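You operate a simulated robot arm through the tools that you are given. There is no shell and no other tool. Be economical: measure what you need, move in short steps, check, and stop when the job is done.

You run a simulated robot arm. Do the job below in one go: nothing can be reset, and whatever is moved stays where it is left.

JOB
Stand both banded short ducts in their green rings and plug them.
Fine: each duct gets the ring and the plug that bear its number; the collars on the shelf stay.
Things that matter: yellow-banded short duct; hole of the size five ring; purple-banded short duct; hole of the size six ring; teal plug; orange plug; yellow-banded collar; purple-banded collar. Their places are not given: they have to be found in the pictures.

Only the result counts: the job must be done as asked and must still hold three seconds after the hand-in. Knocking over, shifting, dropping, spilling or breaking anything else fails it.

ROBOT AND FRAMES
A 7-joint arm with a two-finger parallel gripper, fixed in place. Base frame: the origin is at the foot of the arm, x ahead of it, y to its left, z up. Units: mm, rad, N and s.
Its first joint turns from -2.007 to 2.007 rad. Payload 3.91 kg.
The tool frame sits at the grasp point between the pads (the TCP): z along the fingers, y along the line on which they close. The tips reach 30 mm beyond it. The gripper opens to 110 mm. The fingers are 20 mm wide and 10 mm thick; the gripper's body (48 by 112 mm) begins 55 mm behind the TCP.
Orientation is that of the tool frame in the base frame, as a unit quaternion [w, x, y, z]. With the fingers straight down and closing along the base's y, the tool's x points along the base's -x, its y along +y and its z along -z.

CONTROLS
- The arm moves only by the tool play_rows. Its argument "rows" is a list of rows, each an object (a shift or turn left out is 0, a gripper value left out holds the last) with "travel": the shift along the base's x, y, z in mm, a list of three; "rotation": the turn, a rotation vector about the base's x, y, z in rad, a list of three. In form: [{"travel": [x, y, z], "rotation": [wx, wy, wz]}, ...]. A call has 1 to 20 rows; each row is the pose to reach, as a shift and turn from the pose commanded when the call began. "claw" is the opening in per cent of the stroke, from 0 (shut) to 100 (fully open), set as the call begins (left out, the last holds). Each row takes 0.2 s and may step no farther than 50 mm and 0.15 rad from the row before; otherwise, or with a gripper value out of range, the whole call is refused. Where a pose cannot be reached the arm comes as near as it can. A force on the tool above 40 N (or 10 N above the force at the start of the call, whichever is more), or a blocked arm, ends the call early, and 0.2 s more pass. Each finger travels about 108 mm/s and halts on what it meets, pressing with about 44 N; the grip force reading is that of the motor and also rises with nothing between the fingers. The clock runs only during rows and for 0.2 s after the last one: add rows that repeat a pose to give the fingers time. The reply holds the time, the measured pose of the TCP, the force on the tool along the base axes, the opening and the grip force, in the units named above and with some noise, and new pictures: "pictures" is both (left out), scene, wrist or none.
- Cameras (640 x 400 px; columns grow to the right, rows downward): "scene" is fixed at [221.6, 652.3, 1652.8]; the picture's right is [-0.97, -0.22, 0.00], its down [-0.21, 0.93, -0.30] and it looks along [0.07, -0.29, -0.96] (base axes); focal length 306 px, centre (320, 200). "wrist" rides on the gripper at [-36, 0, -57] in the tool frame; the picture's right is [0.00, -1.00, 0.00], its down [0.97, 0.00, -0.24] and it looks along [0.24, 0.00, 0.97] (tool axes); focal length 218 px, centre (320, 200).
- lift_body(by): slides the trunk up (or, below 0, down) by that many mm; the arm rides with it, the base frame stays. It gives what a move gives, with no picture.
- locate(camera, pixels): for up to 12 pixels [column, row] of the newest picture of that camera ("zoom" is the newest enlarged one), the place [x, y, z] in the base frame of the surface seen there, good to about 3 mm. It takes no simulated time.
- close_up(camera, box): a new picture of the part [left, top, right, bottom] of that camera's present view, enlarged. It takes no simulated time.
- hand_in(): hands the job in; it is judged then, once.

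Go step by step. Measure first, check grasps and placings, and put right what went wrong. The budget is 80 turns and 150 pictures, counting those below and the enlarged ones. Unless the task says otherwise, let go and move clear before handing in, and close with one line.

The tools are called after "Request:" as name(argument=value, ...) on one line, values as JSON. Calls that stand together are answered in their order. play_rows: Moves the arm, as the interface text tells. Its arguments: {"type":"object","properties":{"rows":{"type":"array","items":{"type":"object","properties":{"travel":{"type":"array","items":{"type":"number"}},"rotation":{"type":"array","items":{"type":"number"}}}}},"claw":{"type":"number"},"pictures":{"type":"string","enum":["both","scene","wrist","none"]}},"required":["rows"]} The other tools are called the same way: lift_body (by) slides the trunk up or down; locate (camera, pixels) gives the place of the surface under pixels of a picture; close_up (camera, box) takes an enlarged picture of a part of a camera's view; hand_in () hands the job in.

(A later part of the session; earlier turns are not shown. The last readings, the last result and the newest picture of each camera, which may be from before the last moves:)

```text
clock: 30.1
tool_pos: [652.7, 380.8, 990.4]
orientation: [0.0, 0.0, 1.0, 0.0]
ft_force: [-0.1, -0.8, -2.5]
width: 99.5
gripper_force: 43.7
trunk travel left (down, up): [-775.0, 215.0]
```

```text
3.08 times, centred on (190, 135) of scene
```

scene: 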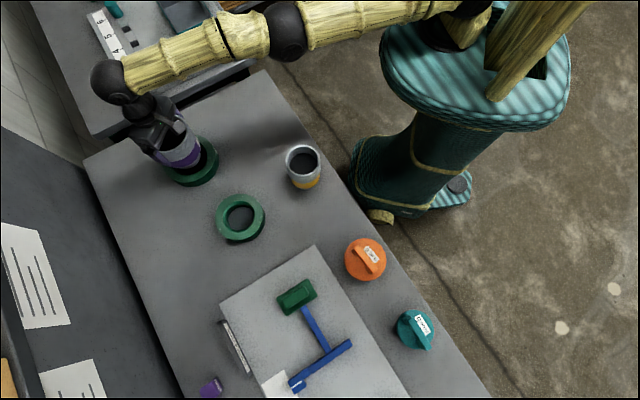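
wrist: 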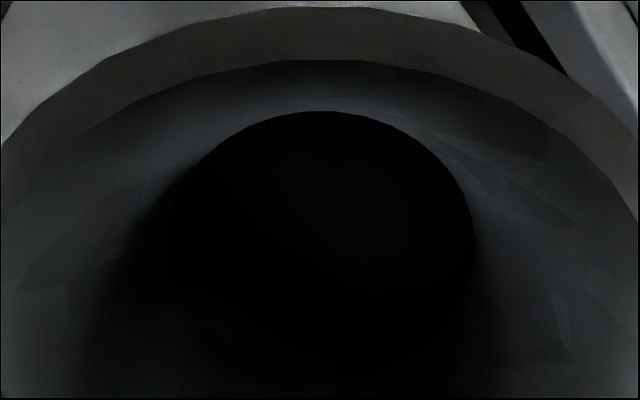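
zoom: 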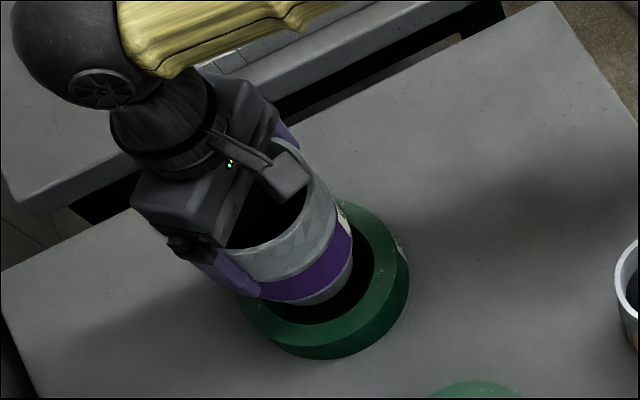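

Duct centre is about (650.5,381.3) against the ring's (651.5,381), with its bottom at about z 895. I'll lower it slowly into the ring.

Request:
play_rows(rows=[{"travel": [0.7, 0, -6]}, {"travel": [0.7, 0, -12]}, {"travel": [0.7, 0, -18]}, {"travel": [0.7, 0, -24]}, {"travel": [0.7, 0, -30]}, {"travel": [0.7, 0, -36]}, {"travel": [0.7, 0, -41]}, {"travel": [0.7, 0, -46]}])

Request:
locate(camera="wrist", pixels=[[320, 14], [10, 150], [630, 150], [320, 250]])

Request:
close_up(camera="scene", box=[130, 70, 250, 200])

```text
clock: 31.9
tool_pos: [652.6, 379.4, 952.4]
orientation: [0.005, 0.0, 1.0, 0.002]
ft_force: [8.2, -3.0, 31.3]
width: 98.6
gripper_force: 43.8
trunk travel left (down, up): [-775.0, 215.0]
```

scene: 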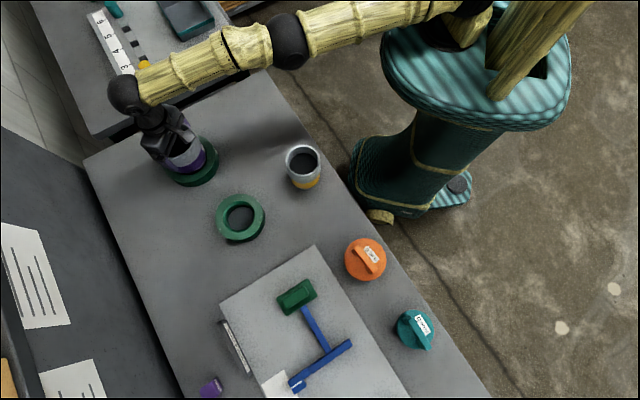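
wrist: 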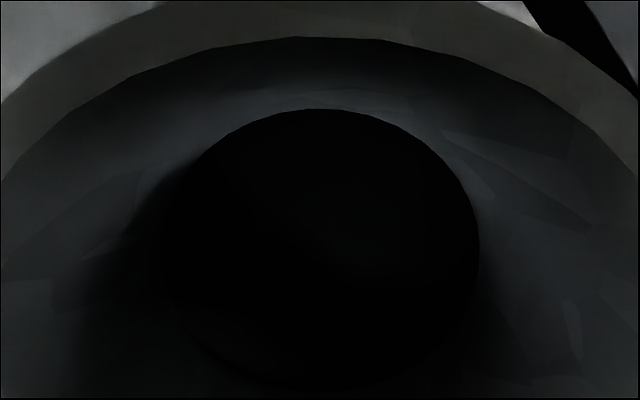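

```text
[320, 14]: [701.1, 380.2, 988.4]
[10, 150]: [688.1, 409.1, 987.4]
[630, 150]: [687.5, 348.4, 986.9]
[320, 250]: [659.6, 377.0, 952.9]
```

```text
3.08 times, centred on (190, 135) of scene
```

zoom: 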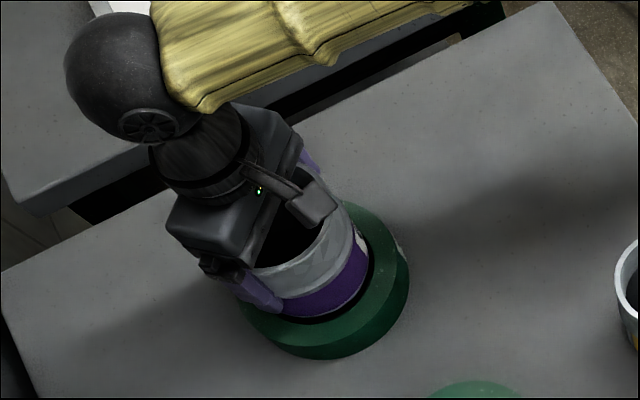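

The rim is at z 988 with 31 N upward, so the duct is in the ring but either seated on its shoulder or slightly jammed. I'll loosen the grip just a little so it can settle.

Request:
play_rows(rows=[{"travel": [0, 0, 2]}, {"travel": [0, 0, 4]}, {"travel": [0, 0, 6]}], claw=95)

Request:
locate(camera="wrist", pixels=[[320, 14], [20, 150], [620, 150], [320, 250], [120, 80], [520, 80]])

Request:
close_up(camera="scene", box=[130, 70, 250, 200])

```text
clock: 32.7
tool_pos: [652.9, 380.2, 950.3]
orientation: [0.001, 0.0, 1.0, 0.0]
ft_force: [0.8, 0.3, 0.4]
width: 105.0
gripper_force: 0.0
trunk travel left (down, up): [-775.0, 215.0]
```

scene: 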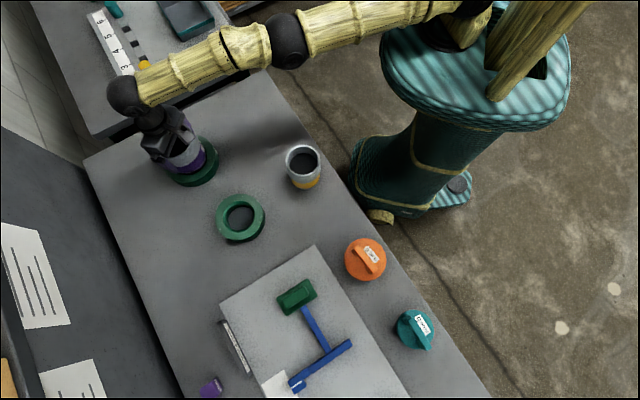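
wrist: 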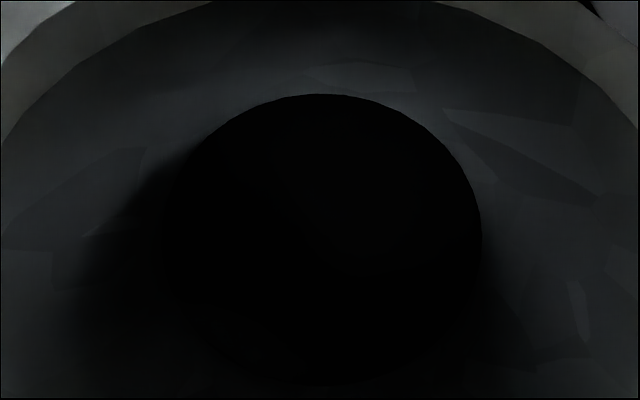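

```text
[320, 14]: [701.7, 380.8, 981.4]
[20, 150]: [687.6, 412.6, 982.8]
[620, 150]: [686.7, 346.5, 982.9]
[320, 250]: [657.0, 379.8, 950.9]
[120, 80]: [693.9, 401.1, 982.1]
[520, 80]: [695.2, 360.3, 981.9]
```

```text
3.08 times, centred on (190, 135) of scene
```

zoom: 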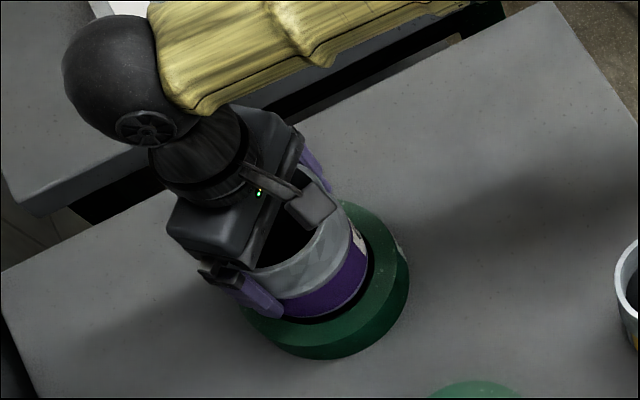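

The duct settled: rim level at z 982. I'll open fully, raise the trunk to clear it vertically, then look.

Request:
play_rows(rows=[{"travel": [0, 0, 0]}, {"travel": [0, 0, 2]}], claw=100, pictures="none")

Request:
lift_body(by=110)

Request:
play_rows(rows=[{"travel": [-30, -20, 0]}, {"travel": [-60, -40, 0]}, {"travel": [-60, -40, 0]}])

```text
clock: 33.3
tool_pos: [652.1, 380.1, 951.8]
orientation: [0.0, 0.0, 1.0, 0.0]
ft_force: [0.6, 0.8, -0.8]
width: 110.0
gripper_force: 0.0
trunk travel left (down, up): [-775.0, 215.0]
```

```text
clock: 34.7
tool_pos: [651.7, 380.7, 1062.3]
orientation: [0.0, 0.0, 1.0, 0.0]
ft_force: [0.7, 0.7, 0.1]
width: 110.0
gripper_force: 0.0
trunk travel left (down, up): [-885.0, 105.0]
```

```text
clock: 35.5
tool_pos: [590.5, 341.0, 1062.6]
orientation: [0.001, 0.0, 1.0, 0.001]
ft_force: [0.2, 0.4, 0.6]
width: 109.9
gripper_force: 0.1
trunk travel left (down, up): [-885.0, 105.0]
```

scene: 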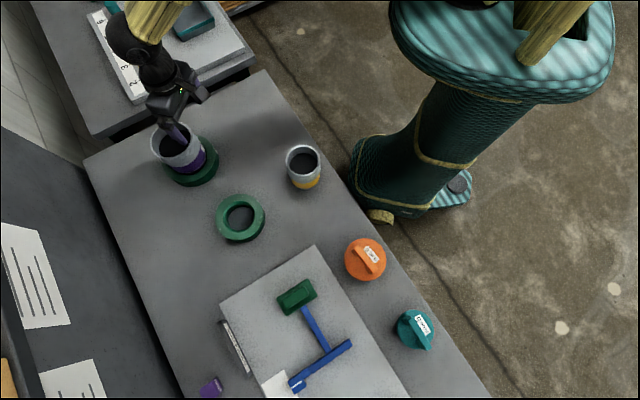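
wrist: 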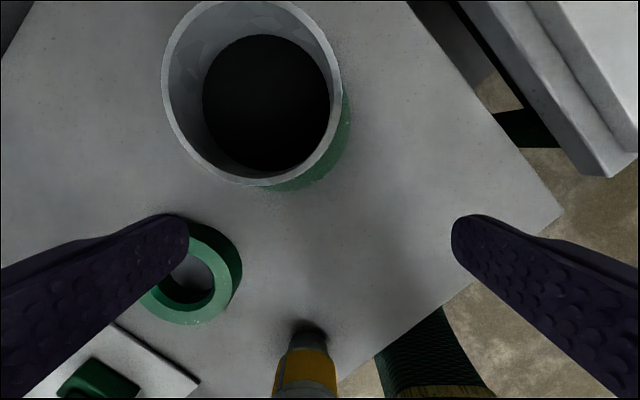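

The purple duct stands in ring 6. I'll record its rim for plugging later and move to hover over the yellow duct at (330,358).

Request:
locate(camera="wrist", pixels=[[165, 80], [338, 80], [252, 184], [190, 25], [315, 25], [265, 100]])

Request:
play_rows(rows=[{"travel": [-45, 2, 0]}, {"travel": [-90, 5, 0]}, {"travel": [-135, 8, 0]}, {"travel": [-180, 11, 0]}, {"travel": [-225, 14, 0]}, {"travel": [-260, 17, 0]}, {"travel": [-260, 17, 0]}, {"travel": [-260, 17, 0]}])

```text
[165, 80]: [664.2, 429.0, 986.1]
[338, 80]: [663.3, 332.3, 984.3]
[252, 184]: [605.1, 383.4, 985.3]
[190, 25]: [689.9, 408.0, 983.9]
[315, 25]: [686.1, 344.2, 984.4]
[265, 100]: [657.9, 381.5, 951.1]
```

```text
clock: 37.3
tool_pos: [332.1, 357.8, 1062.5]
orientation: [0.001, 0.0, 1.0, 0.0]
ft_force: [-0.5, 0.1, -0.2]
width: 110.0
gripper_force: 0.0
trunk travel left (down, up): [-885.0, 105.0]
```

scene: 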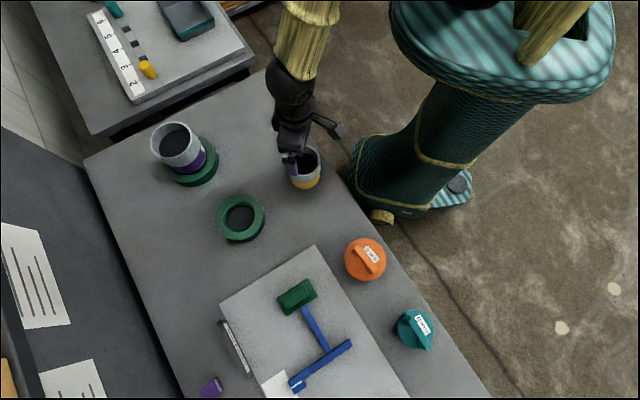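
wrist: 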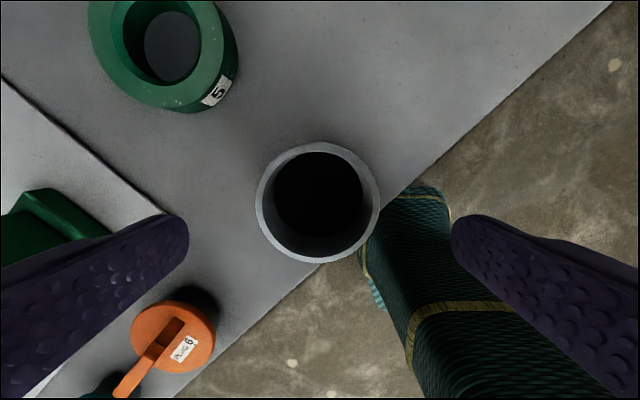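

The purple rim is level at z≈985, centre about (654.5,381). Now I'll measure the yellow rim below the gripper.

Request:
locate(camera="wrist", pixels=[[258, 202], [377, 202], [318, 144], [318, 261], [318, 195], [216, 88], [95, 50], [180, 108]])

```text
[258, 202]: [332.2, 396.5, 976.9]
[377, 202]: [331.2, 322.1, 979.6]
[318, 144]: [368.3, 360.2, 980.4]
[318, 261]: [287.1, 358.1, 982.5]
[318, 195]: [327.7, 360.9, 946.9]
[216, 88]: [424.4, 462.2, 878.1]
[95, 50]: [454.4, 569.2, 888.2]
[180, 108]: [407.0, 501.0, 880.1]
```

The yellow duct centre is (329.5,359), with the rim at 980. I'll descend to z 945, the offset that held steady before, and close.

Request:
play_rows(rows=[{"travel": [-2.3, 1.2, -25]}, {"travel": [-2.3, 1.2, -50]}, {"travel": [-2.3, 1.2, -75]}, {"travel": [-2.3, 1.2, -100]}, {"travel": [-2.3, 1.2, -117]}, {"travel": [-2.3, 1.2, -117]}], pictures="wrist")

Request:
play_rows(rows=[{"travel": [0, 0, 0]}, {"travel": [0, 0, 0]}, {"travel": [0, 0, 0]}, {"travel": [0, 0, 0]}], claw=0, pictures="none")

Request:
play_rows(rows=[{"travel": [0, 0, 5]}, {"travel": [0, 0, 20]}, {"travel": [0, 0, 40]}, {"travel": [0, 0, 60]}, {"travel": [0, 0, 70]}, {"travel": [0, 0, 70]}])

```text
clock: 38.7
tool_pos: [331.7, 357.7, 945.9]
orientation: [-0.001, 0.0, 1.0, 0.001]
ft_force: [0.2, -1.0, 0.6]
width: 109.8
gripper_force: 0.1
trunk travel left (down, up): [-885.0, 105.0]
```

wrist: 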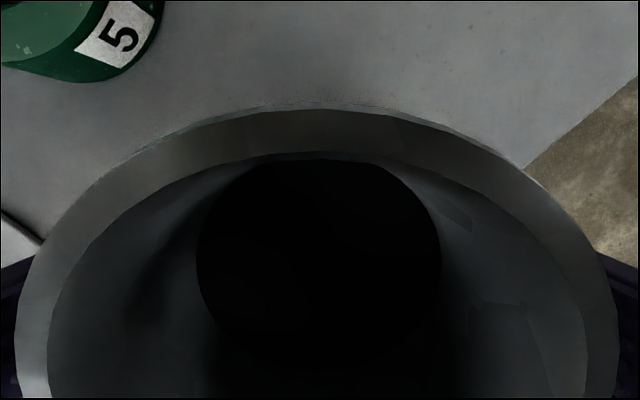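

```text
clock: 39.7
tool_pos: [330.7, 359.3, 946.9]
orientation: [0.0, 0.0, 1.0, 0.0]
ft_force: [0.1, 0.7, -0.6]
width: 79.9
gripper_force: 43.9
trunk travel left (down, up): [-885.0, 105.0]
```

```text
clock: 41.1
tool_pos: [329.5, 358.5, 1015.7]
orientation: [0.0, 0.0, 1.0, 0.0]
ft_force: [0.2, -0.4, -3.1]
width: 80.0
gripper_force: 43.6
trunk travel left (down, up): [-885.0, 105.0]
```

scene: 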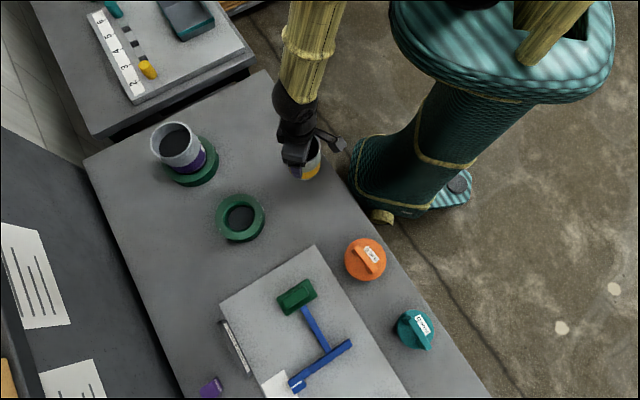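
wrist: 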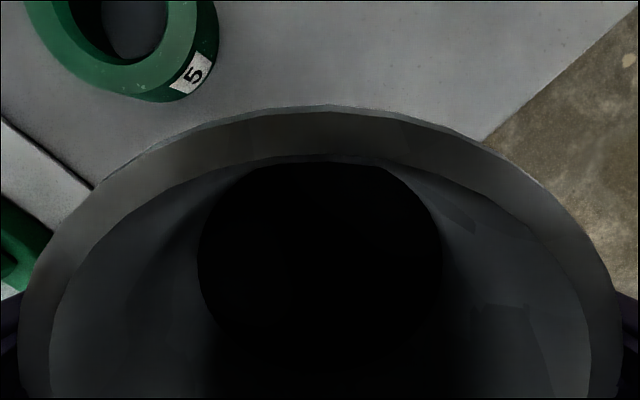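

The yellow duct is held level (width 80). I'll refine ring 5's centre with an enlarged scene view before carrying.

Request:
close_up(camera="scene", box=[208, 187, 272, 247])

```text
6.67 times, centred on (240, 217) of scene
```

zoom: 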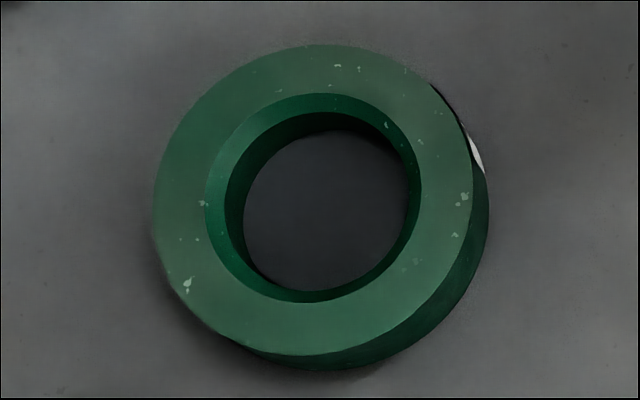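

Request:
locate(camera="zoom", pixels=[[160, 200], [468, 200], [314, 50], [314, 350], [200, 200], [427, 200], [314, 88], [314, 308], [245, 212], [408, 212], [326, 131], [326, 292]])

```text
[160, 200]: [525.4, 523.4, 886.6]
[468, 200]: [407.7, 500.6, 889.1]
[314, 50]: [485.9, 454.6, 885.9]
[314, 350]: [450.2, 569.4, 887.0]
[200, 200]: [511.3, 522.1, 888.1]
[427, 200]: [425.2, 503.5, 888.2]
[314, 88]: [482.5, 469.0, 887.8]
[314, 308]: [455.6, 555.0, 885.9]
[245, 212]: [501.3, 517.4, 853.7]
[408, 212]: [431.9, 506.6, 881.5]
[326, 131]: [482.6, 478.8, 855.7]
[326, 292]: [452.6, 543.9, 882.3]
```

Scene gives ring 5's centre as (468,512), while the wrist view earlier gave y≈507. I'll move to (340,508) so the ring shows straight ahead of the wrist camera and settle it.

Request:
play_rows(rows=[{"travel": [2, 30, 4]}, {"travel": [4, 60, 4]}, {"travel": [6, 90, 4]}, {"travel": [8, 120, 4]}, {"travel": [5, 150, 4]}, {"travel": [0, 150, 4]}, {"travel": [0, 150, 4]}])

```text
clock: 42.7
tool_pos: [331.0, 509.3, 1019.5]
orientation: [0.0, 0.0, 1.0, 0.001]
ft_force: [0.4, -0.3, -2.7]
width: 80.1
gripper_force: 43.4
trunk travel left (down, up): [-885.0, 105.0]
```

scene: 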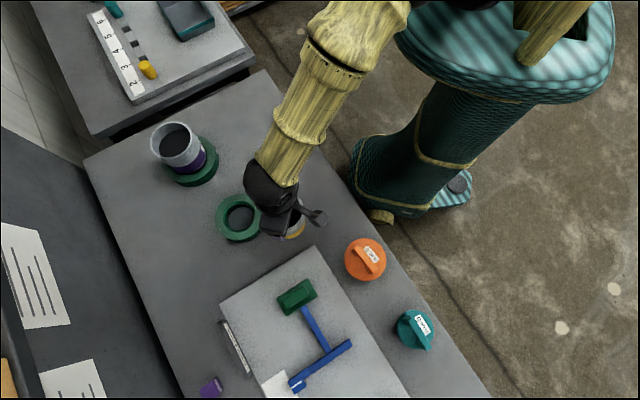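
wrist: 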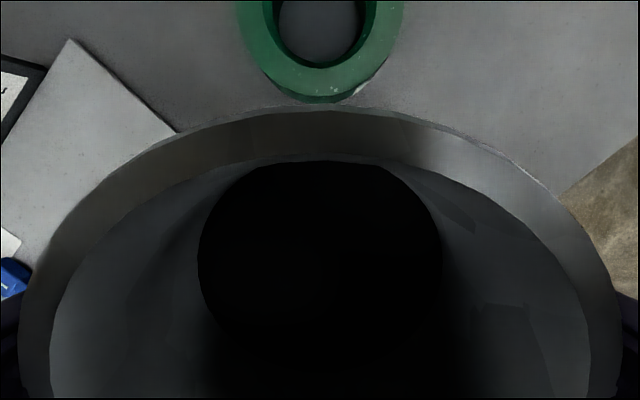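

Request:
locate(camera="wrist", pixels=[[239, 20], [402, 20], [265, 20], [375, 20], [322, 94], [322, 70], [280, 20], [360, 20], [250, 50], [393, 50]])

Request:
locate(camera="wrist", pixels=[[320, 108], [130, 160], [520, 165], [320, 250]])

```text
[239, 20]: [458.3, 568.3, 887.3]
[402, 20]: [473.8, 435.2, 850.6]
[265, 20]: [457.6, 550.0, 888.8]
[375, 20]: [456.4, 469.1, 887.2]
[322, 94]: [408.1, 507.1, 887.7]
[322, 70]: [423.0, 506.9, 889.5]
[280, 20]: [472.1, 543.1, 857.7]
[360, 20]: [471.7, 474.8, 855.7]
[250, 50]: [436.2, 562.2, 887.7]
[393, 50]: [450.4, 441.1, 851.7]
```

```text
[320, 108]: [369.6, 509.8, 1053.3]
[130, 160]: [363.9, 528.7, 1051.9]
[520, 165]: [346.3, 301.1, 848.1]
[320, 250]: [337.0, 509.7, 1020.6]
```

Ring 5's centre is (468,509.3). The duct centre is (330.5,509.5) with its bottom at about z 923, so I'll move 137.5 mm straight ahead.

Request:
play_rows(rows=[{"travel": [25, 0, 0]}, {"travel": [50, 0, 0]}, {"travel": [75, 0, 0]}, {"travel": [100, 0, 0]}, {"travel": [120, 0, 0]}, {"travel": [137.5, 0, 0]}, {"travel": [137.5, 0, 0]}, {"travel": [137.5, 0, 0]}], pictures="wrist")

Request:
locate(camera="wrist", pixels=[[320, 108], [130, 160], [510, 160], [320, 250]])

```text
clock: 44.5
tool_pos: [467.4, 508.3, 1019.3]
orientation: [0.0, 0.0, 1.0, 0.0]
ft_force: [0.4, 0.1, -1.9]
width: 80.4
gripper_force: 43.8
trunk travel left (down, up): [-885.0, 105.0]
```

wrist: 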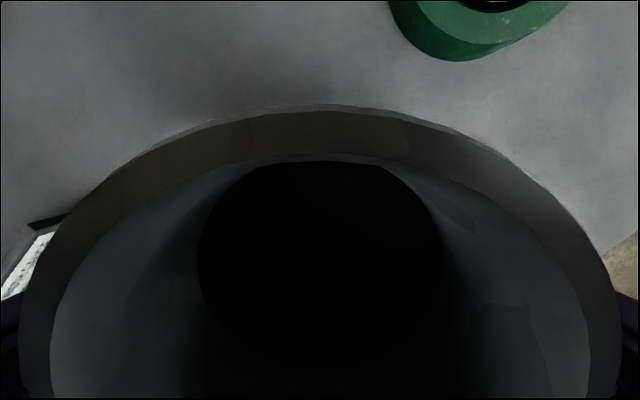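

```text
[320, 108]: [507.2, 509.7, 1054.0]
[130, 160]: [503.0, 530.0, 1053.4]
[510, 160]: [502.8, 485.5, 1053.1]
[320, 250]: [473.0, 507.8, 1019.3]
```

The duct is centred over ring 5 to within 1 mm. I'll lower it slowly.

Request:
play_rows(rows=[{"travel": [0, 0.8, -12]}, {"travel": [0, 0.8, -24]}, {"travel": [0, 0.8, -34]}, {"travel": [0, 0.8, -40]}, {"travel": [0, 0.8, -46]}, {"travel": [0, 0.8, -52]}, {"travel": [0, 0.8, -58]}, {"travel": [0, 0.8, -63]}, {"travel": [0, 0.8, -67]}, {"travel": [0, 0.8, -67]}])

Request:
locate(camera="wrist", pixels=[[320, 108], [130, 160], [510, 160], [320, 250]])

```text
clock: 46.7
tool_pos: [467.0, 510.4, 952.2]
orientation: [0.0, -0.001, 1.0, 0.0]
ft_force: [-0.3, 0.3, -2.4]
width: 80.2
gripper_force: 44.7
trunk travel left (down, up): [-885.0, 105.0]
```

scene: 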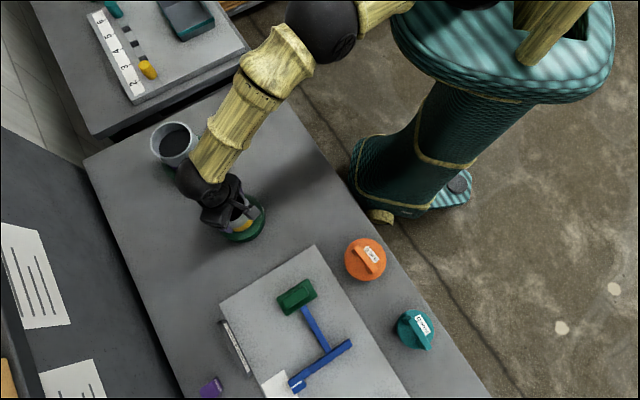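
wrist: 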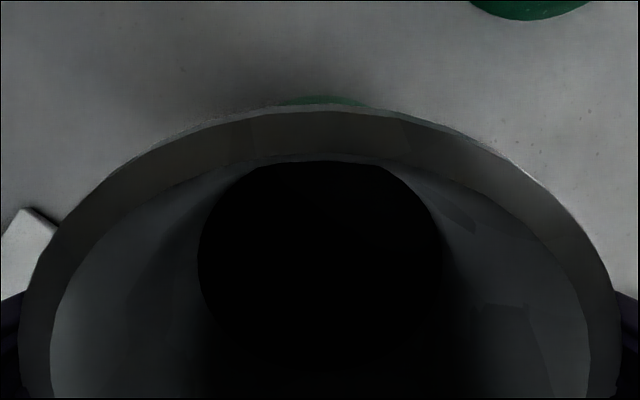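

```text
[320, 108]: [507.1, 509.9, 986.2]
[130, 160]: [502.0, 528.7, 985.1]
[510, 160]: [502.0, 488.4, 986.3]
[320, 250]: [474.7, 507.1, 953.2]
```

No contact yet and the rim is at z 986, so the spigot is inside the ring. I'll continue down a few millimetres.

Request:
play_rows(rows=[{"travel": [0, 0, -1.5]}, {"travel": [0, 0, -3]}, {"travel": [0, 0, -4.5]}, {"travel": [0, 0, -6]}, {"travel": [0, 0, -7]}], pictures="wrist")

Request:
locate(camera="wrist", pixels=[[320, 108], [130, 160], [510, 160], [320, 250]])

```text
clock: 47.9
tool_pos: [466.6, 509.7, 950.5]
orientation: [0.002, 0.0, 1.0, 0.004]
ft_force: [1.5, -0.1, 31.9]
width: 80.6
gripper_force: 44.0
trunk travel left (down, up): [-885.0, 105.0]
```

wrist: 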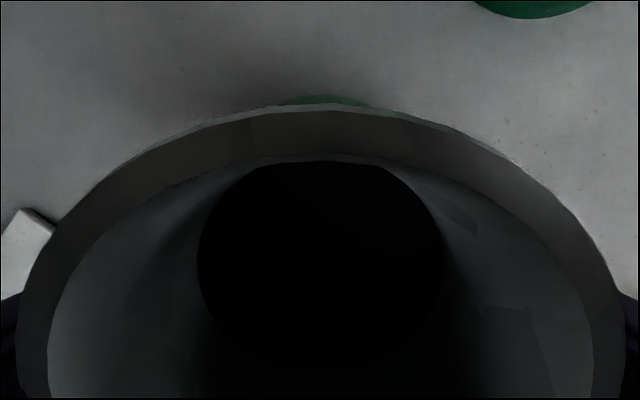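

```text
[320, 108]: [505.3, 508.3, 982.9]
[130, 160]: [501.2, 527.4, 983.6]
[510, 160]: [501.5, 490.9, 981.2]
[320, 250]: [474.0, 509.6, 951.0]
```

It seated with contact at rim z≈983, the same height as the purple one. I'll release, raise the trunk and look.

Request:
play_rows(rows=[{"travel": [0, 0, 4]}, {"travel": [0, 0, 5]}, {"travel": [0, 0, 5]}], claw=100, pictures="none")

Request:
lift_body(by=95)

Request:
play_rows(rows=[{"travel": [-30, 0, 10]}, {"travel": [-60, 0, 20]}, {"travel": [-60, 0, 20]}])

```text
clock: 48.7
tool_pos: [467.1, 508.4, 950.5]
orientation: [-0.001, 0.0, 1.0, 0.0]
ft_force: [0.4, -0.1, -0.9]
width: 109.9
gripper_force: 0.1
trunk travel left (down, up): [-885.0, 105.0]
```

```text
clock: 50.0
tool_pos: [466.7, 509.5, 1045.1]
orientation: [-0.001, 0.001, 1.0, 0.0]
ft_force: [0.3, -0.1, -0.5]
width: 110.2
gripper_force: 0.0
trunk travel left (down, up): [-980.0, 10.0]
```

```text
clock: 50.8
tool_pos: [406.7, 509.3, 1064.5]
orientation: [0.0, 0.001, 1.0, 0.0]
ft_force: [0.5, -0.3, 0.3]
width: 110.0
gripper_force: 0.1
trunk travel left (down, up): [-980.0, 10.0]
```

scene: 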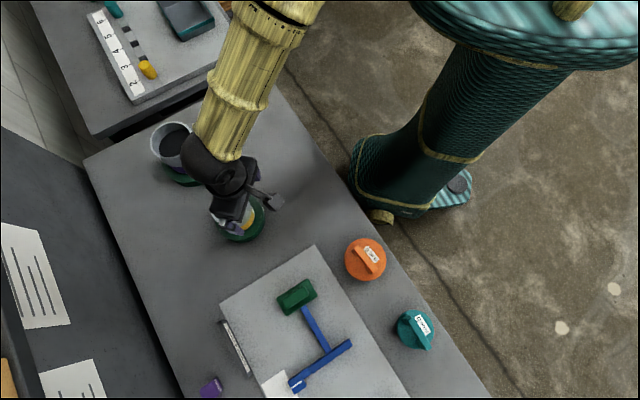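
wrist: 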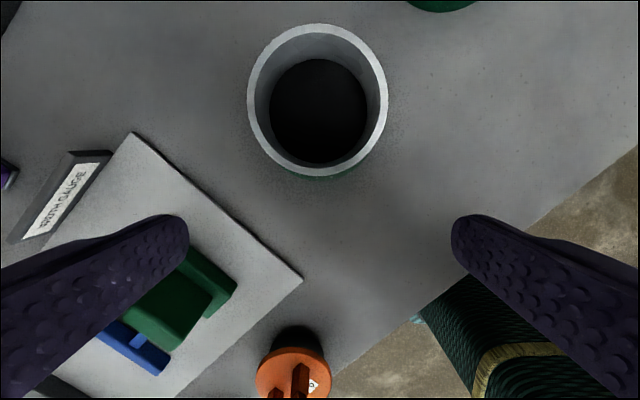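

Both ducts stand in their rings. I'll record the yellow rim and move to hover near the orange plug at (139,552).

Request:
locate(camera="wrist", pixels=[[249, 98], [386, 98], [317, 27], [317, 173], [317, 115], [296, 375]])

Request:
play_rows(rows=[{"travel": [-45, 5, 20]}, {"travel": [-90, 10, 30]}, {"travel": [-135, 15, 30]}, {"travel": [-180, 20, 30]}, {"travel": [-225, 27, 30]}, {"travel": [-260, 33, 30]}, {"travel": [-260, 33, 30]}, {"travel": [-260, 33, 30]}])

```text
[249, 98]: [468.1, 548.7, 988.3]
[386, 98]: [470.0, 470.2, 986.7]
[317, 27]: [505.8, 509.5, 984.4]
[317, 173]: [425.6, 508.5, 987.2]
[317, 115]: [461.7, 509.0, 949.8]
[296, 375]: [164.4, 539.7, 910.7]
```

```text
clock: 52.6
tool_pos: [147.0, 542.9, 1096.8]
orientation: [0.0, 0.0, 1.0, 0.0]
ft_force: [0.7, -0.4, -1.7]
width: 110.3
gripper_force: 0.1
trunk travel left (down, up): [-980.0, 10.0]
```

scene: 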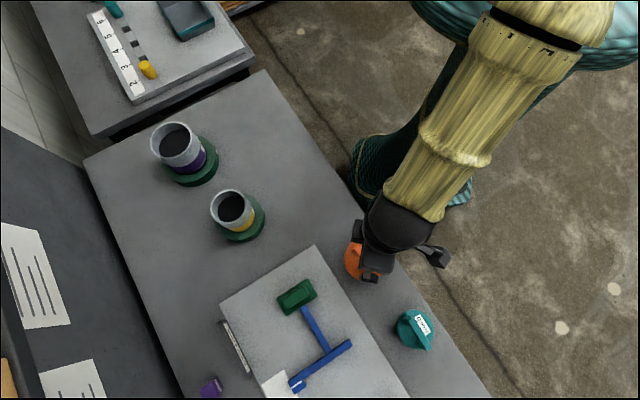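
wrist: 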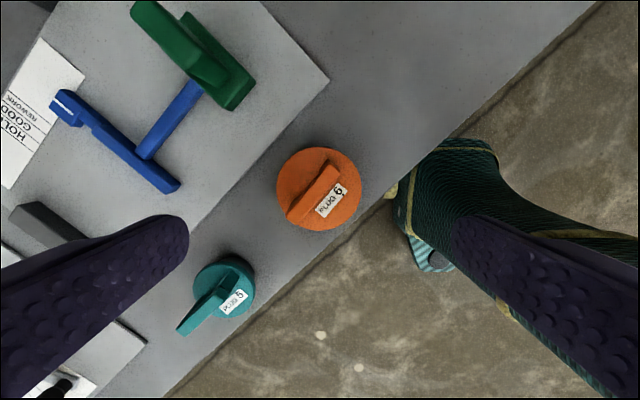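

Yellow rim centre is about (467,509.3) at z 986. The orange plug is at (318,188) with its handle running from (290,218) to (338,167). I'll measure it.

Request:
close_up(camera="wrist", box=[260, 135, 380, 245])

Request:
close_up(camera="wrist", box=[170, 245, 270, 345])

Request:
locate(camera="wrist", pixels=[[278, 190], [360, 188], [318, 149], [320, 230], [331, 169], [294, 210], [308, 195], [322, 205], [300, 170], [222, 258], [252, 285], [213, 297]])

```text
3.64 times, centred on (320, 190) of wrist
```

zoom: 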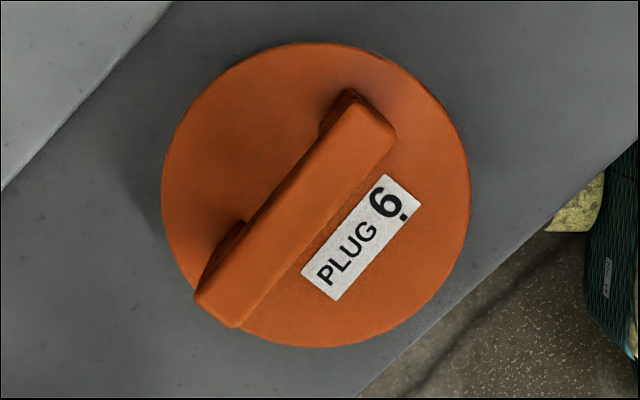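

```text
4.00 times, centred on (220, 295) of wrist
```

zoom: 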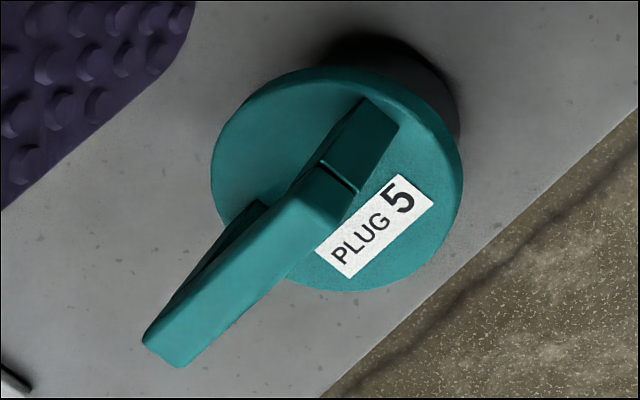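

```text
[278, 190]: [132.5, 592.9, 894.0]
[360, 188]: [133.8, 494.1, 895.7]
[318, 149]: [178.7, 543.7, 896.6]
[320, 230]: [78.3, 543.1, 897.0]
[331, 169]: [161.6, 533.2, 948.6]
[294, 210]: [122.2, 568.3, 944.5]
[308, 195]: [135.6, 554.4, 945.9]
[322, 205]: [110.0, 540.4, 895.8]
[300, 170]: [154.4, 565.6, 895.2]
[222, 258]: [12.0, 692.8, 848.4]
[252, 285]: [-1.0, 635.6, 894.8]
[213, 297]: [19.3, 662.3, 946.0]
```

Orange plug: disc Ø99 at z 895, centre (128.5,543.5), and a bridge handle with top at z 946 running at about -42°. I'll turn the gripper to straddle the handle and hover over it.

Request:
play_rows(rows=[{"travel": [-2, 1, -8], "rotation": [0, 0, -0.145]}, {"travel": [-4, 2, -16], "rotation": [0, 0, -0.29]}, {"travel": [-6, 3, -24], "rotation": [0, 0, -0.435]}, {"travel": [-8, 5, -32], "rotation": [0, 0, -0.58]}, {"travel": [-8, 6, -40], "rotation": [0, 0, -0.725]}, {"travel": [-8, 6, -40], "rotation": [0, 0, -0.725]}])

Request:
close_up(camera="wrist", box=[240, 100, 400, 260])

```text
clock: 54.0
tool_pos: [139.2, 548.5, 1055.2]
orientation: [-0.001, 0.356, 0.934, 0.0]
ft_force: [-0.2, 0.0, 0.4]
width: 110.0
gripper_force: 0.1
trunk travel left (down, up): [-980.0, 10.0]
```

scene: 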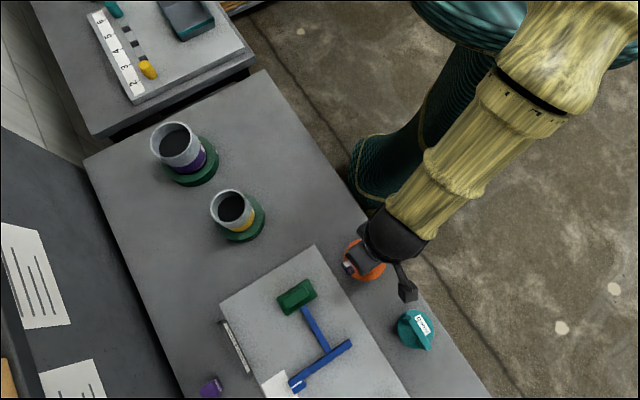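
wrist: 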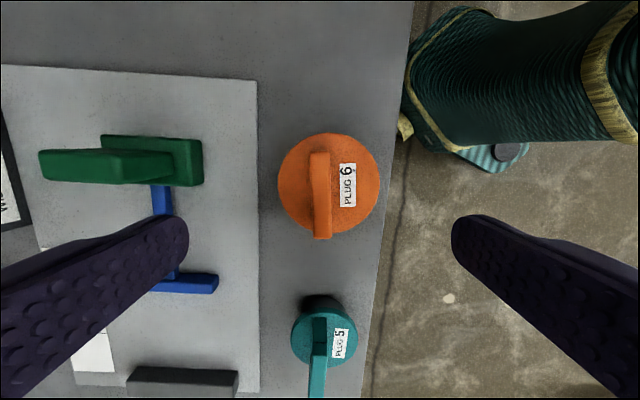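

```text
2.50 times, centred on (320, 180) of wrist
```

zoom: 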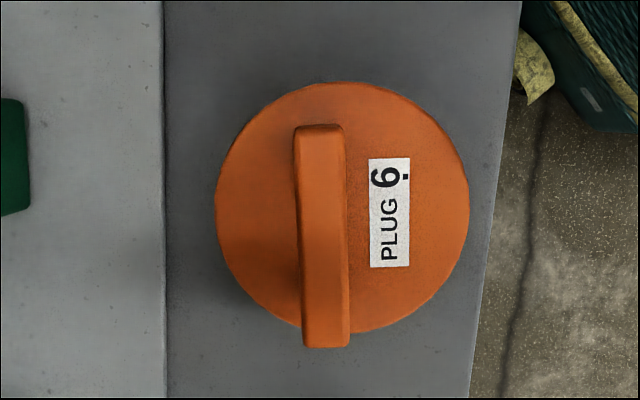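

The handle is now vertical in the wrist image at column 321 and nicely aligned. I'll measure its ends and the disc edges.

Request:
locate(camera="zoom", pixels=[[320, 132], [326, 340], [323, 235], [299, 235], [344, 235], [219, 208], [467, 208], [343, 86], [375, 325], [430, 210], [260, 210]])

```text
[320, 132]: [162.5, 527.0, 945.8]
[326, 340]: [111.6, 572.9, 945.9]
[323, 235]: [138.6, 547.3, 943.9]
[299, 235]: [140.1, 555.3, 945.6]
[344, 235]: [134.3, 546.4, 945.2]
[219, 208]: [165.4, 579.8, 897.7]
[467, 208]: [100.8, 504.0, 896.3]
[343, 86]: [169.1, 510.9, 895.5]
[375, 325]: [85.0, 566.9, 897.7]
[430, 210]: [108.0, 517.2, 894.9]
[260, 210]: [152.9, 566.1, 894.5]
```

The handle centre is (137.5,549.5), aligned with the tool, and it is offset about 8 mm from the disc centre (132.5,543). I'll half-close the gripper and descend to z 932.

Request:
play_rows(rows=[{"travel": [0, 0, 0]}, {"travel": [0, 0, 0]}, {"travel": [0, 0, -30]}, {"travel": [0, 0, -60]}, {"travel": [0, 0, -90]}, {"travel": [0, 0, -112]}, {"travel": [0, 0, -123]}, {"travel": [0, 0, -123]}], claw=50, pictures="wrist")

```text
clock: 55.8
tool_pos: [137.9, 547.8, 932.5]
orientation: [0.0, 0.354, 0.935, 0.0]
ft_force: [0.2, -0.7, -0.7]
width: 55.0
gripper_force: 0.1
trunk travel left (down, up): [-980.0, 10.0]
```

wrist: 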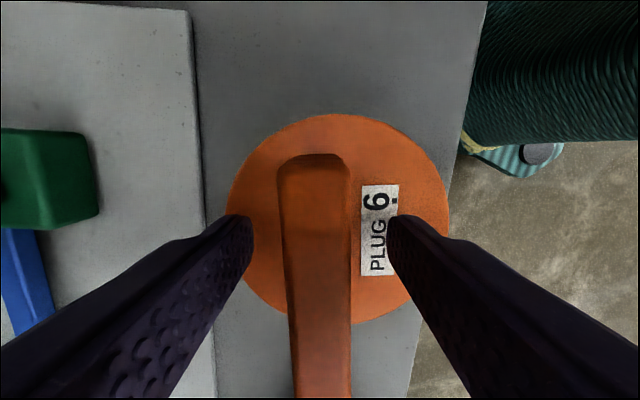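

The fingers straddle the handle with no contact. I'll close and test-lift.

Request:
play_rows(rows=[{"travel": [0, 0, 0]}, {"travel": [0, 0, 0]}, {"travel": [0, 0, 0]}], claw=0, pictures="none")

Request:
play_rows(rows=[{"travel": [0, 0, 10]}, {"travel": [0, 0, 30]}, {"travel": [0, 0, 60]}, {"travel": [0, 0, 90]}, {"travel": [0, 0, 120]}, {"travel": [0, 0, 140]}, {"travel": [0, 0, 140]}])

```text
clock: 56.6
tool_pos: [137.5, 548.8, 932.0]
orientation: [0.001, 0.355, 0.935, -0.001]
ft_force: [0.0, 1.0, 0.3]
width: 15.4
gripper_force: 43.9
trunk travel left (down, up): [-980.0, 10.0]
```

```text
clock: 58.2
tool_pos: [139.9, 547.9, 1072.6]
orientation: [0.002, 0.354, 0.935, -0.001]
ft_force: [0.8, 0.1, -2.6]
width: 15.4
gripper_force: 44.5
trunk travel left (down, up): [-980.0, 10.0]
```

scene: 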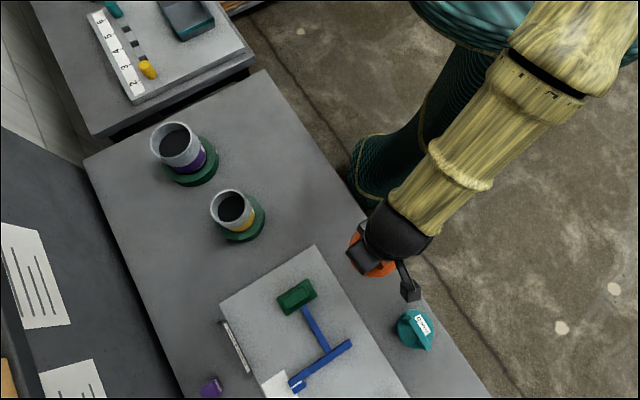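
wrist: 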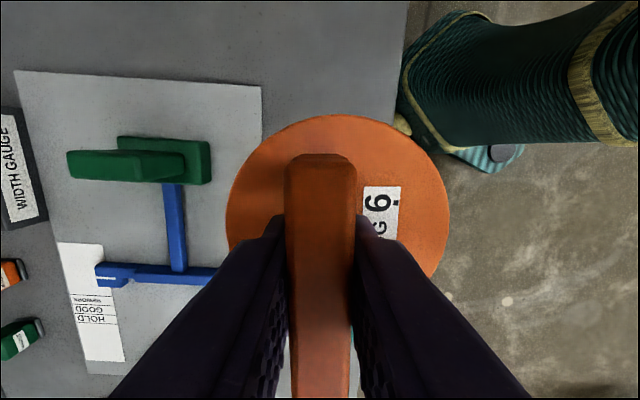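

The plug is held by its handle. I'll measure the disc's tilt and offset from the tool.

Request:
locate(camera="wrist", pixels=[[230, 215], [447, 215], [340, 118], [270, 145], [410, 145], [437, 250]])

```text
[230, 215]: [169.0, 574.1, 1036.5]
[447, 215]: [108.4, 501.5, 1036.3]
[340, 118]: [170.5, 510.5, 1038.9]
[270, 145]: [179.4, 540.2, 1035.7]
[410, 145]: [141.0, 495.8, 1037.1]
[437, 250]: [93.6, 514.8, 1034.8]
```

The disc is level and its centre sits about (-6,-5) from the tool. Ring 6 is at the edge of reach, so I'll raise the arm, lower the trunk 190 mm to the best height, and then turn the handle so the plug hangs outward.

Request:
play_rows(rows=[{"travel": [0, 0, 35]}, {"travel": [0, 0, 70]}, {"travel": [0, 0, 105]}, {"travel": [0, 0, 140]}, {"travel": [0, 0, 175]}, {"travel": [0, 0, 210]}, {"travel": [0, 0, 228]}, {"travel": [0, 0, 228]}], pictures="none")

Request:
lift_body(by=-190)

Request:
play_rows(rows=[{"travel": [20, -2, 0], "rotation": [0, 0, 0.145]}, {"travel": [45, -4, 0], "rotation": [0, 0, 0.29]}, {"travel": [75, -10, 0], "rotation": [0, 0, 0.435]}, {"travel": [110, -20, 0], "rotation": [0, 0, 0.58]}, {"travel": [145, -30, 0], "rotation": [0, 0, 0.725]}, {"travel": [180, -40, 0], "rotation": [0, 0, 0.87]}, {"travel": [215, -50, 0], "rotation": [0, 0, 1.015]}, {"travel": [250, -60, 0], "rotation": [0, 0, 1.16]}, {"travel": [285, -75, 0], "rotation": [0, 0, 1.305]}, {"travel": [320, -90, 0], "rotation": [0, 0, 1.45]}, {"travel": [350, -105, 0], "rotation": [0, 0, 1.595]}, {"travel": [380, -120, 0], "rotation": [0, 0, 1.74]}, {"travel": [400, -135, 0], "rotation": [0, 0, 1.885]}, {"travel": [420, -145, 0], "rotation": [0, 0, 2.03]}, {"travel": [420, -145, 0], "rotation": [0, 0, 2.03]}])

```text
clock: 60.0
tool_pos: [140.7, 547.9, 1302.0]
orientation: [0.0, 0.354, 0.935, 0.0]
ft_force: [-0.1, 1.2, -2.9]
width: 15.5
gripper_force: 44.0
trunk travel left (down, up): [-980.0, 10.0]
```

```text
clock: 62.1
tool_pos: [140.5, 549.1, 1111.9]
orientation: [0.0, 0.354, 0.935, 0.0]
ft_force: [0.8, -0.1, -2.4]
width: 15.4
gripper_force: 44.1
trunk travel left (down, up): [-790.0, 200.0]
```

```text
clock: 65.3
tool_pos: [562.0, 403.2, 1112.2]
orientation: [0.0, -0.608, 0.794, 0.0]
ft_force: [0.3, -0.5, -3.2]
width: 15.5
gripper_force: 43.5
trunk travel left (down, up): [-790.0, 200.0]
```

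scene: 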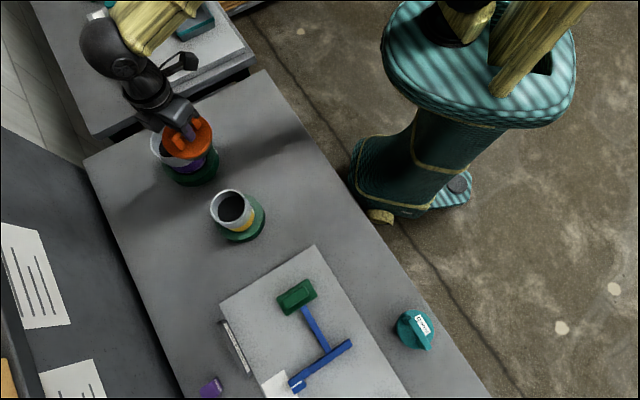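
wrist: 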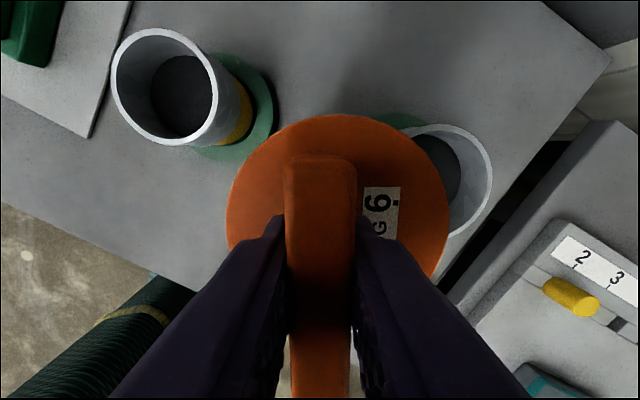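

The turn worked. Both the disc and the purple rim (455,180) are visible in the wrist view, so I'll measure both in the same frame.

Request:
locate(camera="wrist", pixels=[[230, 215], [446, 215], [340, 118], [270, 145], [410, 145], [437, 250]])

Request:
locate(camera="wrist", pixels=[[440, 128], [470, 143], [487, 165], [490, 190], [475, 218], [455, 234]])

```text
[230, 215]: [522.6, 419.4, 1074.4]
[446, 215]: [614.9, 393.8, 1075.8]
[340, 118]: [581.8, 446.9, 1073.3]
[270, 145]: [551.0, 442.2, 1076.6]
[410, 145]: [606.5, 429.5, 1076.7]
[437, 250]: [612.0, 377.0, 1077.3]
```

```text
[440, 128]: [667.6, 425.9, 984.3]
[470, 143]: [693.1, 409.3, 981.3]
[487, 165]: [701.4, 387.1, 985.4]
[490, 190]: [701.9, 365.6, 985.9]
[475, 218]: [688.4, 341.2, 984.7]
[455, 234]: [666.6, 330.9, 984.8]
```

Relative to the disc, the rim centre lies (+87,-21), so the tool target is about (648.8,382.4). I'll raise the trunk 55 mm to have full reach at hover height, then approach.

Request:
lift_body(by=55)

Request:
play_rows(rows=[{"travel": [0, 0, -20]}, {"travel": [0, 0, -40]}, {"travel": [0, 0, -60]}, {"travel": [10, -2, -70]}, {"travel": [30, -7, -75]}, {"travel": [50, -12, -78]}, {"travel": [70, -17, -80]}, {"travel": [86.8, -20.8, -82]}, {"travel": [86.8, -20.8, -82]}, {"travel": [86.8, -20.8, -82]}])

Request:
close_up(camera="scene", box=[130, 80, 250, 200])

```text
clock: 66.2
tool_pos: [562.2, 404.3, 1166.7]
orientation: [0.0, -0.607, 0.794, 0.001]
ft_force: [-0.8, 0.1, -2.7]
width: 15.3
gripper_force: 44.4
trunk travel left (down, up): [-845.0, 145.0]
```

```text
clock: 68.4
tool_pos: [646.1, 384.0, 1082.5]
orientation: [-0.001, -0.607, 0.795, 0.001]
ft_force: [0.3, 0.0, -3.0]
width: 15.4
gripper_force: 44.0
trunk travel left (down, up): [-845.0, 145.0]
```

scene: 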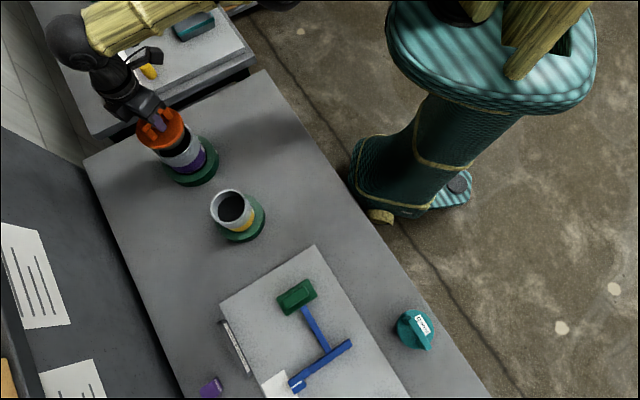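
wrist: 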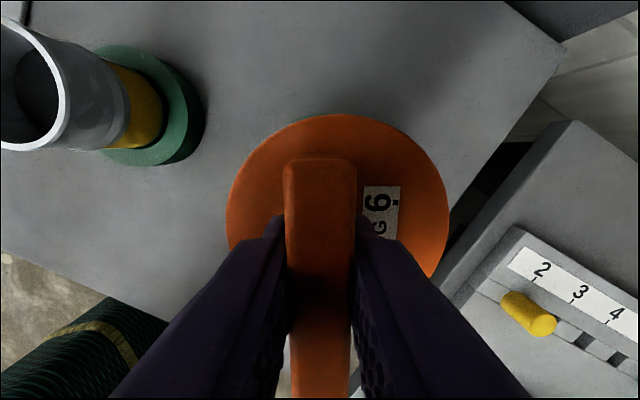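

```text
3.33 times, centred on (190, 140) of scene
```

zoom: 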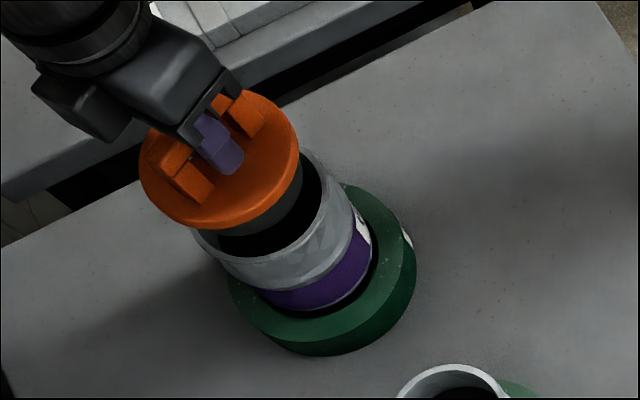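

In the scene zoom the disc sits over the rim within about 1–2 mm. I'll lower the plug slowly until it seats.

Request:
play_rows(rows=[{"travel": [0.8, -0.5, -8]}, {"travel": [0.8, -0.5, -16]}, {"travel": [0.8, -0.5, -22]}, {"travel": [0.8, -0.5, -28]}, {"travel": [0.8, -0.5, -34]}, {"travel": [0.8, -0.5, -40]}, {"travel": [0.8, -0.5, -45]}, {"travel": [0.8, -0.5, -50]}])

Request:
close_up(camera="scene", box=[130, 80, 250, 200])

Request:
locate(camera="wrist", pixels=[[230, 215], [446, 215], [340, 118], [270, 145], [410, 145], [437, 250]])

```text
clock: 70.2
tool_pos: [649.0, 381.3, 1034.4]
orientation: [-0.001, -0.608, 0.794, 0.001]
ft_force: [0.3, -0.5, -2.7]
width: 15.3
gripper_force: 43.7
trunk travel left (down, up): [-845.0, 145.0]
```

scene: 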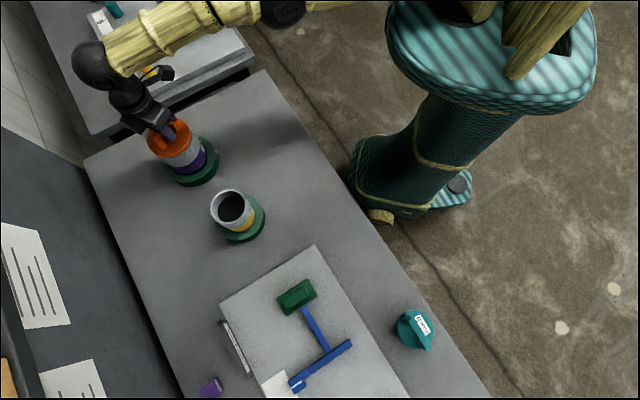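
wrist: 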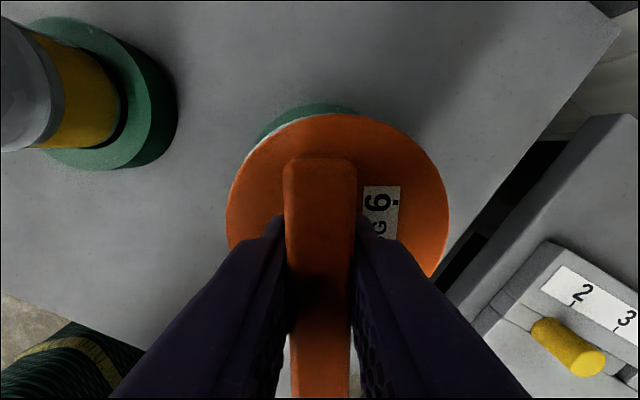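

```text
3.33 times, centred on (190, 140) of scene
```

zoom: 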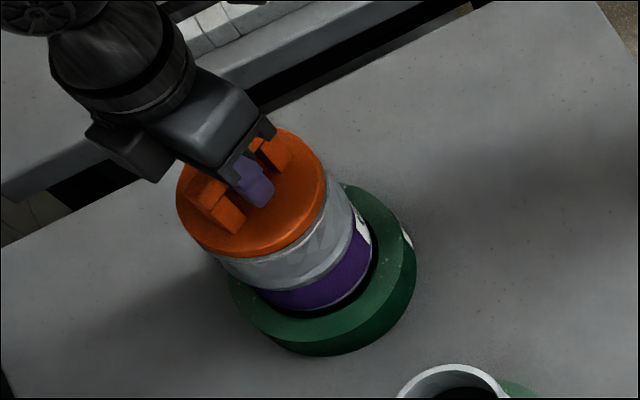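

```text
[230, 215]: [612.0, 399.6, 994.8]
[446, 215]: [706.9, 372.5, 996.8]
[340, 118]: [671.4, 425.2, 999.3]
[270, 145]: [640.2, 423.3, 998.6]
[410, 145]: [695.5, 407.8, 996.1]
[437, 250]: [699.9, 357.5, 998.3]
```

The plug is in the duct mouth with the disc top at z 997. I'll press down the last few millimetres until contact.

Request:
play_rows(rows=[{"travel": [0, 0, -1.5]}, {"travel": [0, 0, -3]}, {"travel": [0, 0, -4.5]}, {"travel": [0, 0, -6]}, {"travel": [0, 0, -7]}], pictures="wrist")

Request:
locate(camera="wrist", pixels=[[230, 215], [446, 215], [340, 118], [270, 145], [410, 145], [437, 250]])

```text
clock: 71.4
tool_pos: [649.1, 381.6, 1032.6]
orientation: [0.003, -0.608, 0.794, 0.0]
ft_force: [1.9, -1.0, 23.8]
width: 15.3
gripper_force: 43.8
trunk travel left (down, up): [-845.0, 145.0]
```

wrist: 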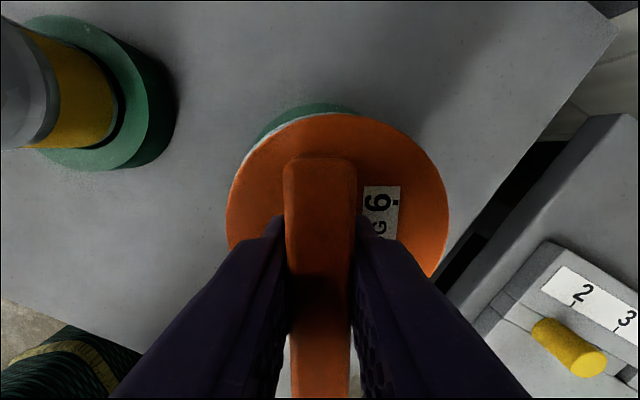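

```text
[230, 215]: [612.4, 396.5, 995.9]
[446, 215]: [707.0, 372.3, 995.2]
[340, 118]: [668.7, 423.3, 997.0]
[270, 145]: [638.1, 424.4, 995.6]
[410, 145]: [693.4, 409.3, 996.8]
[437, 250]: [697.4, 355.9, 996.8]
```

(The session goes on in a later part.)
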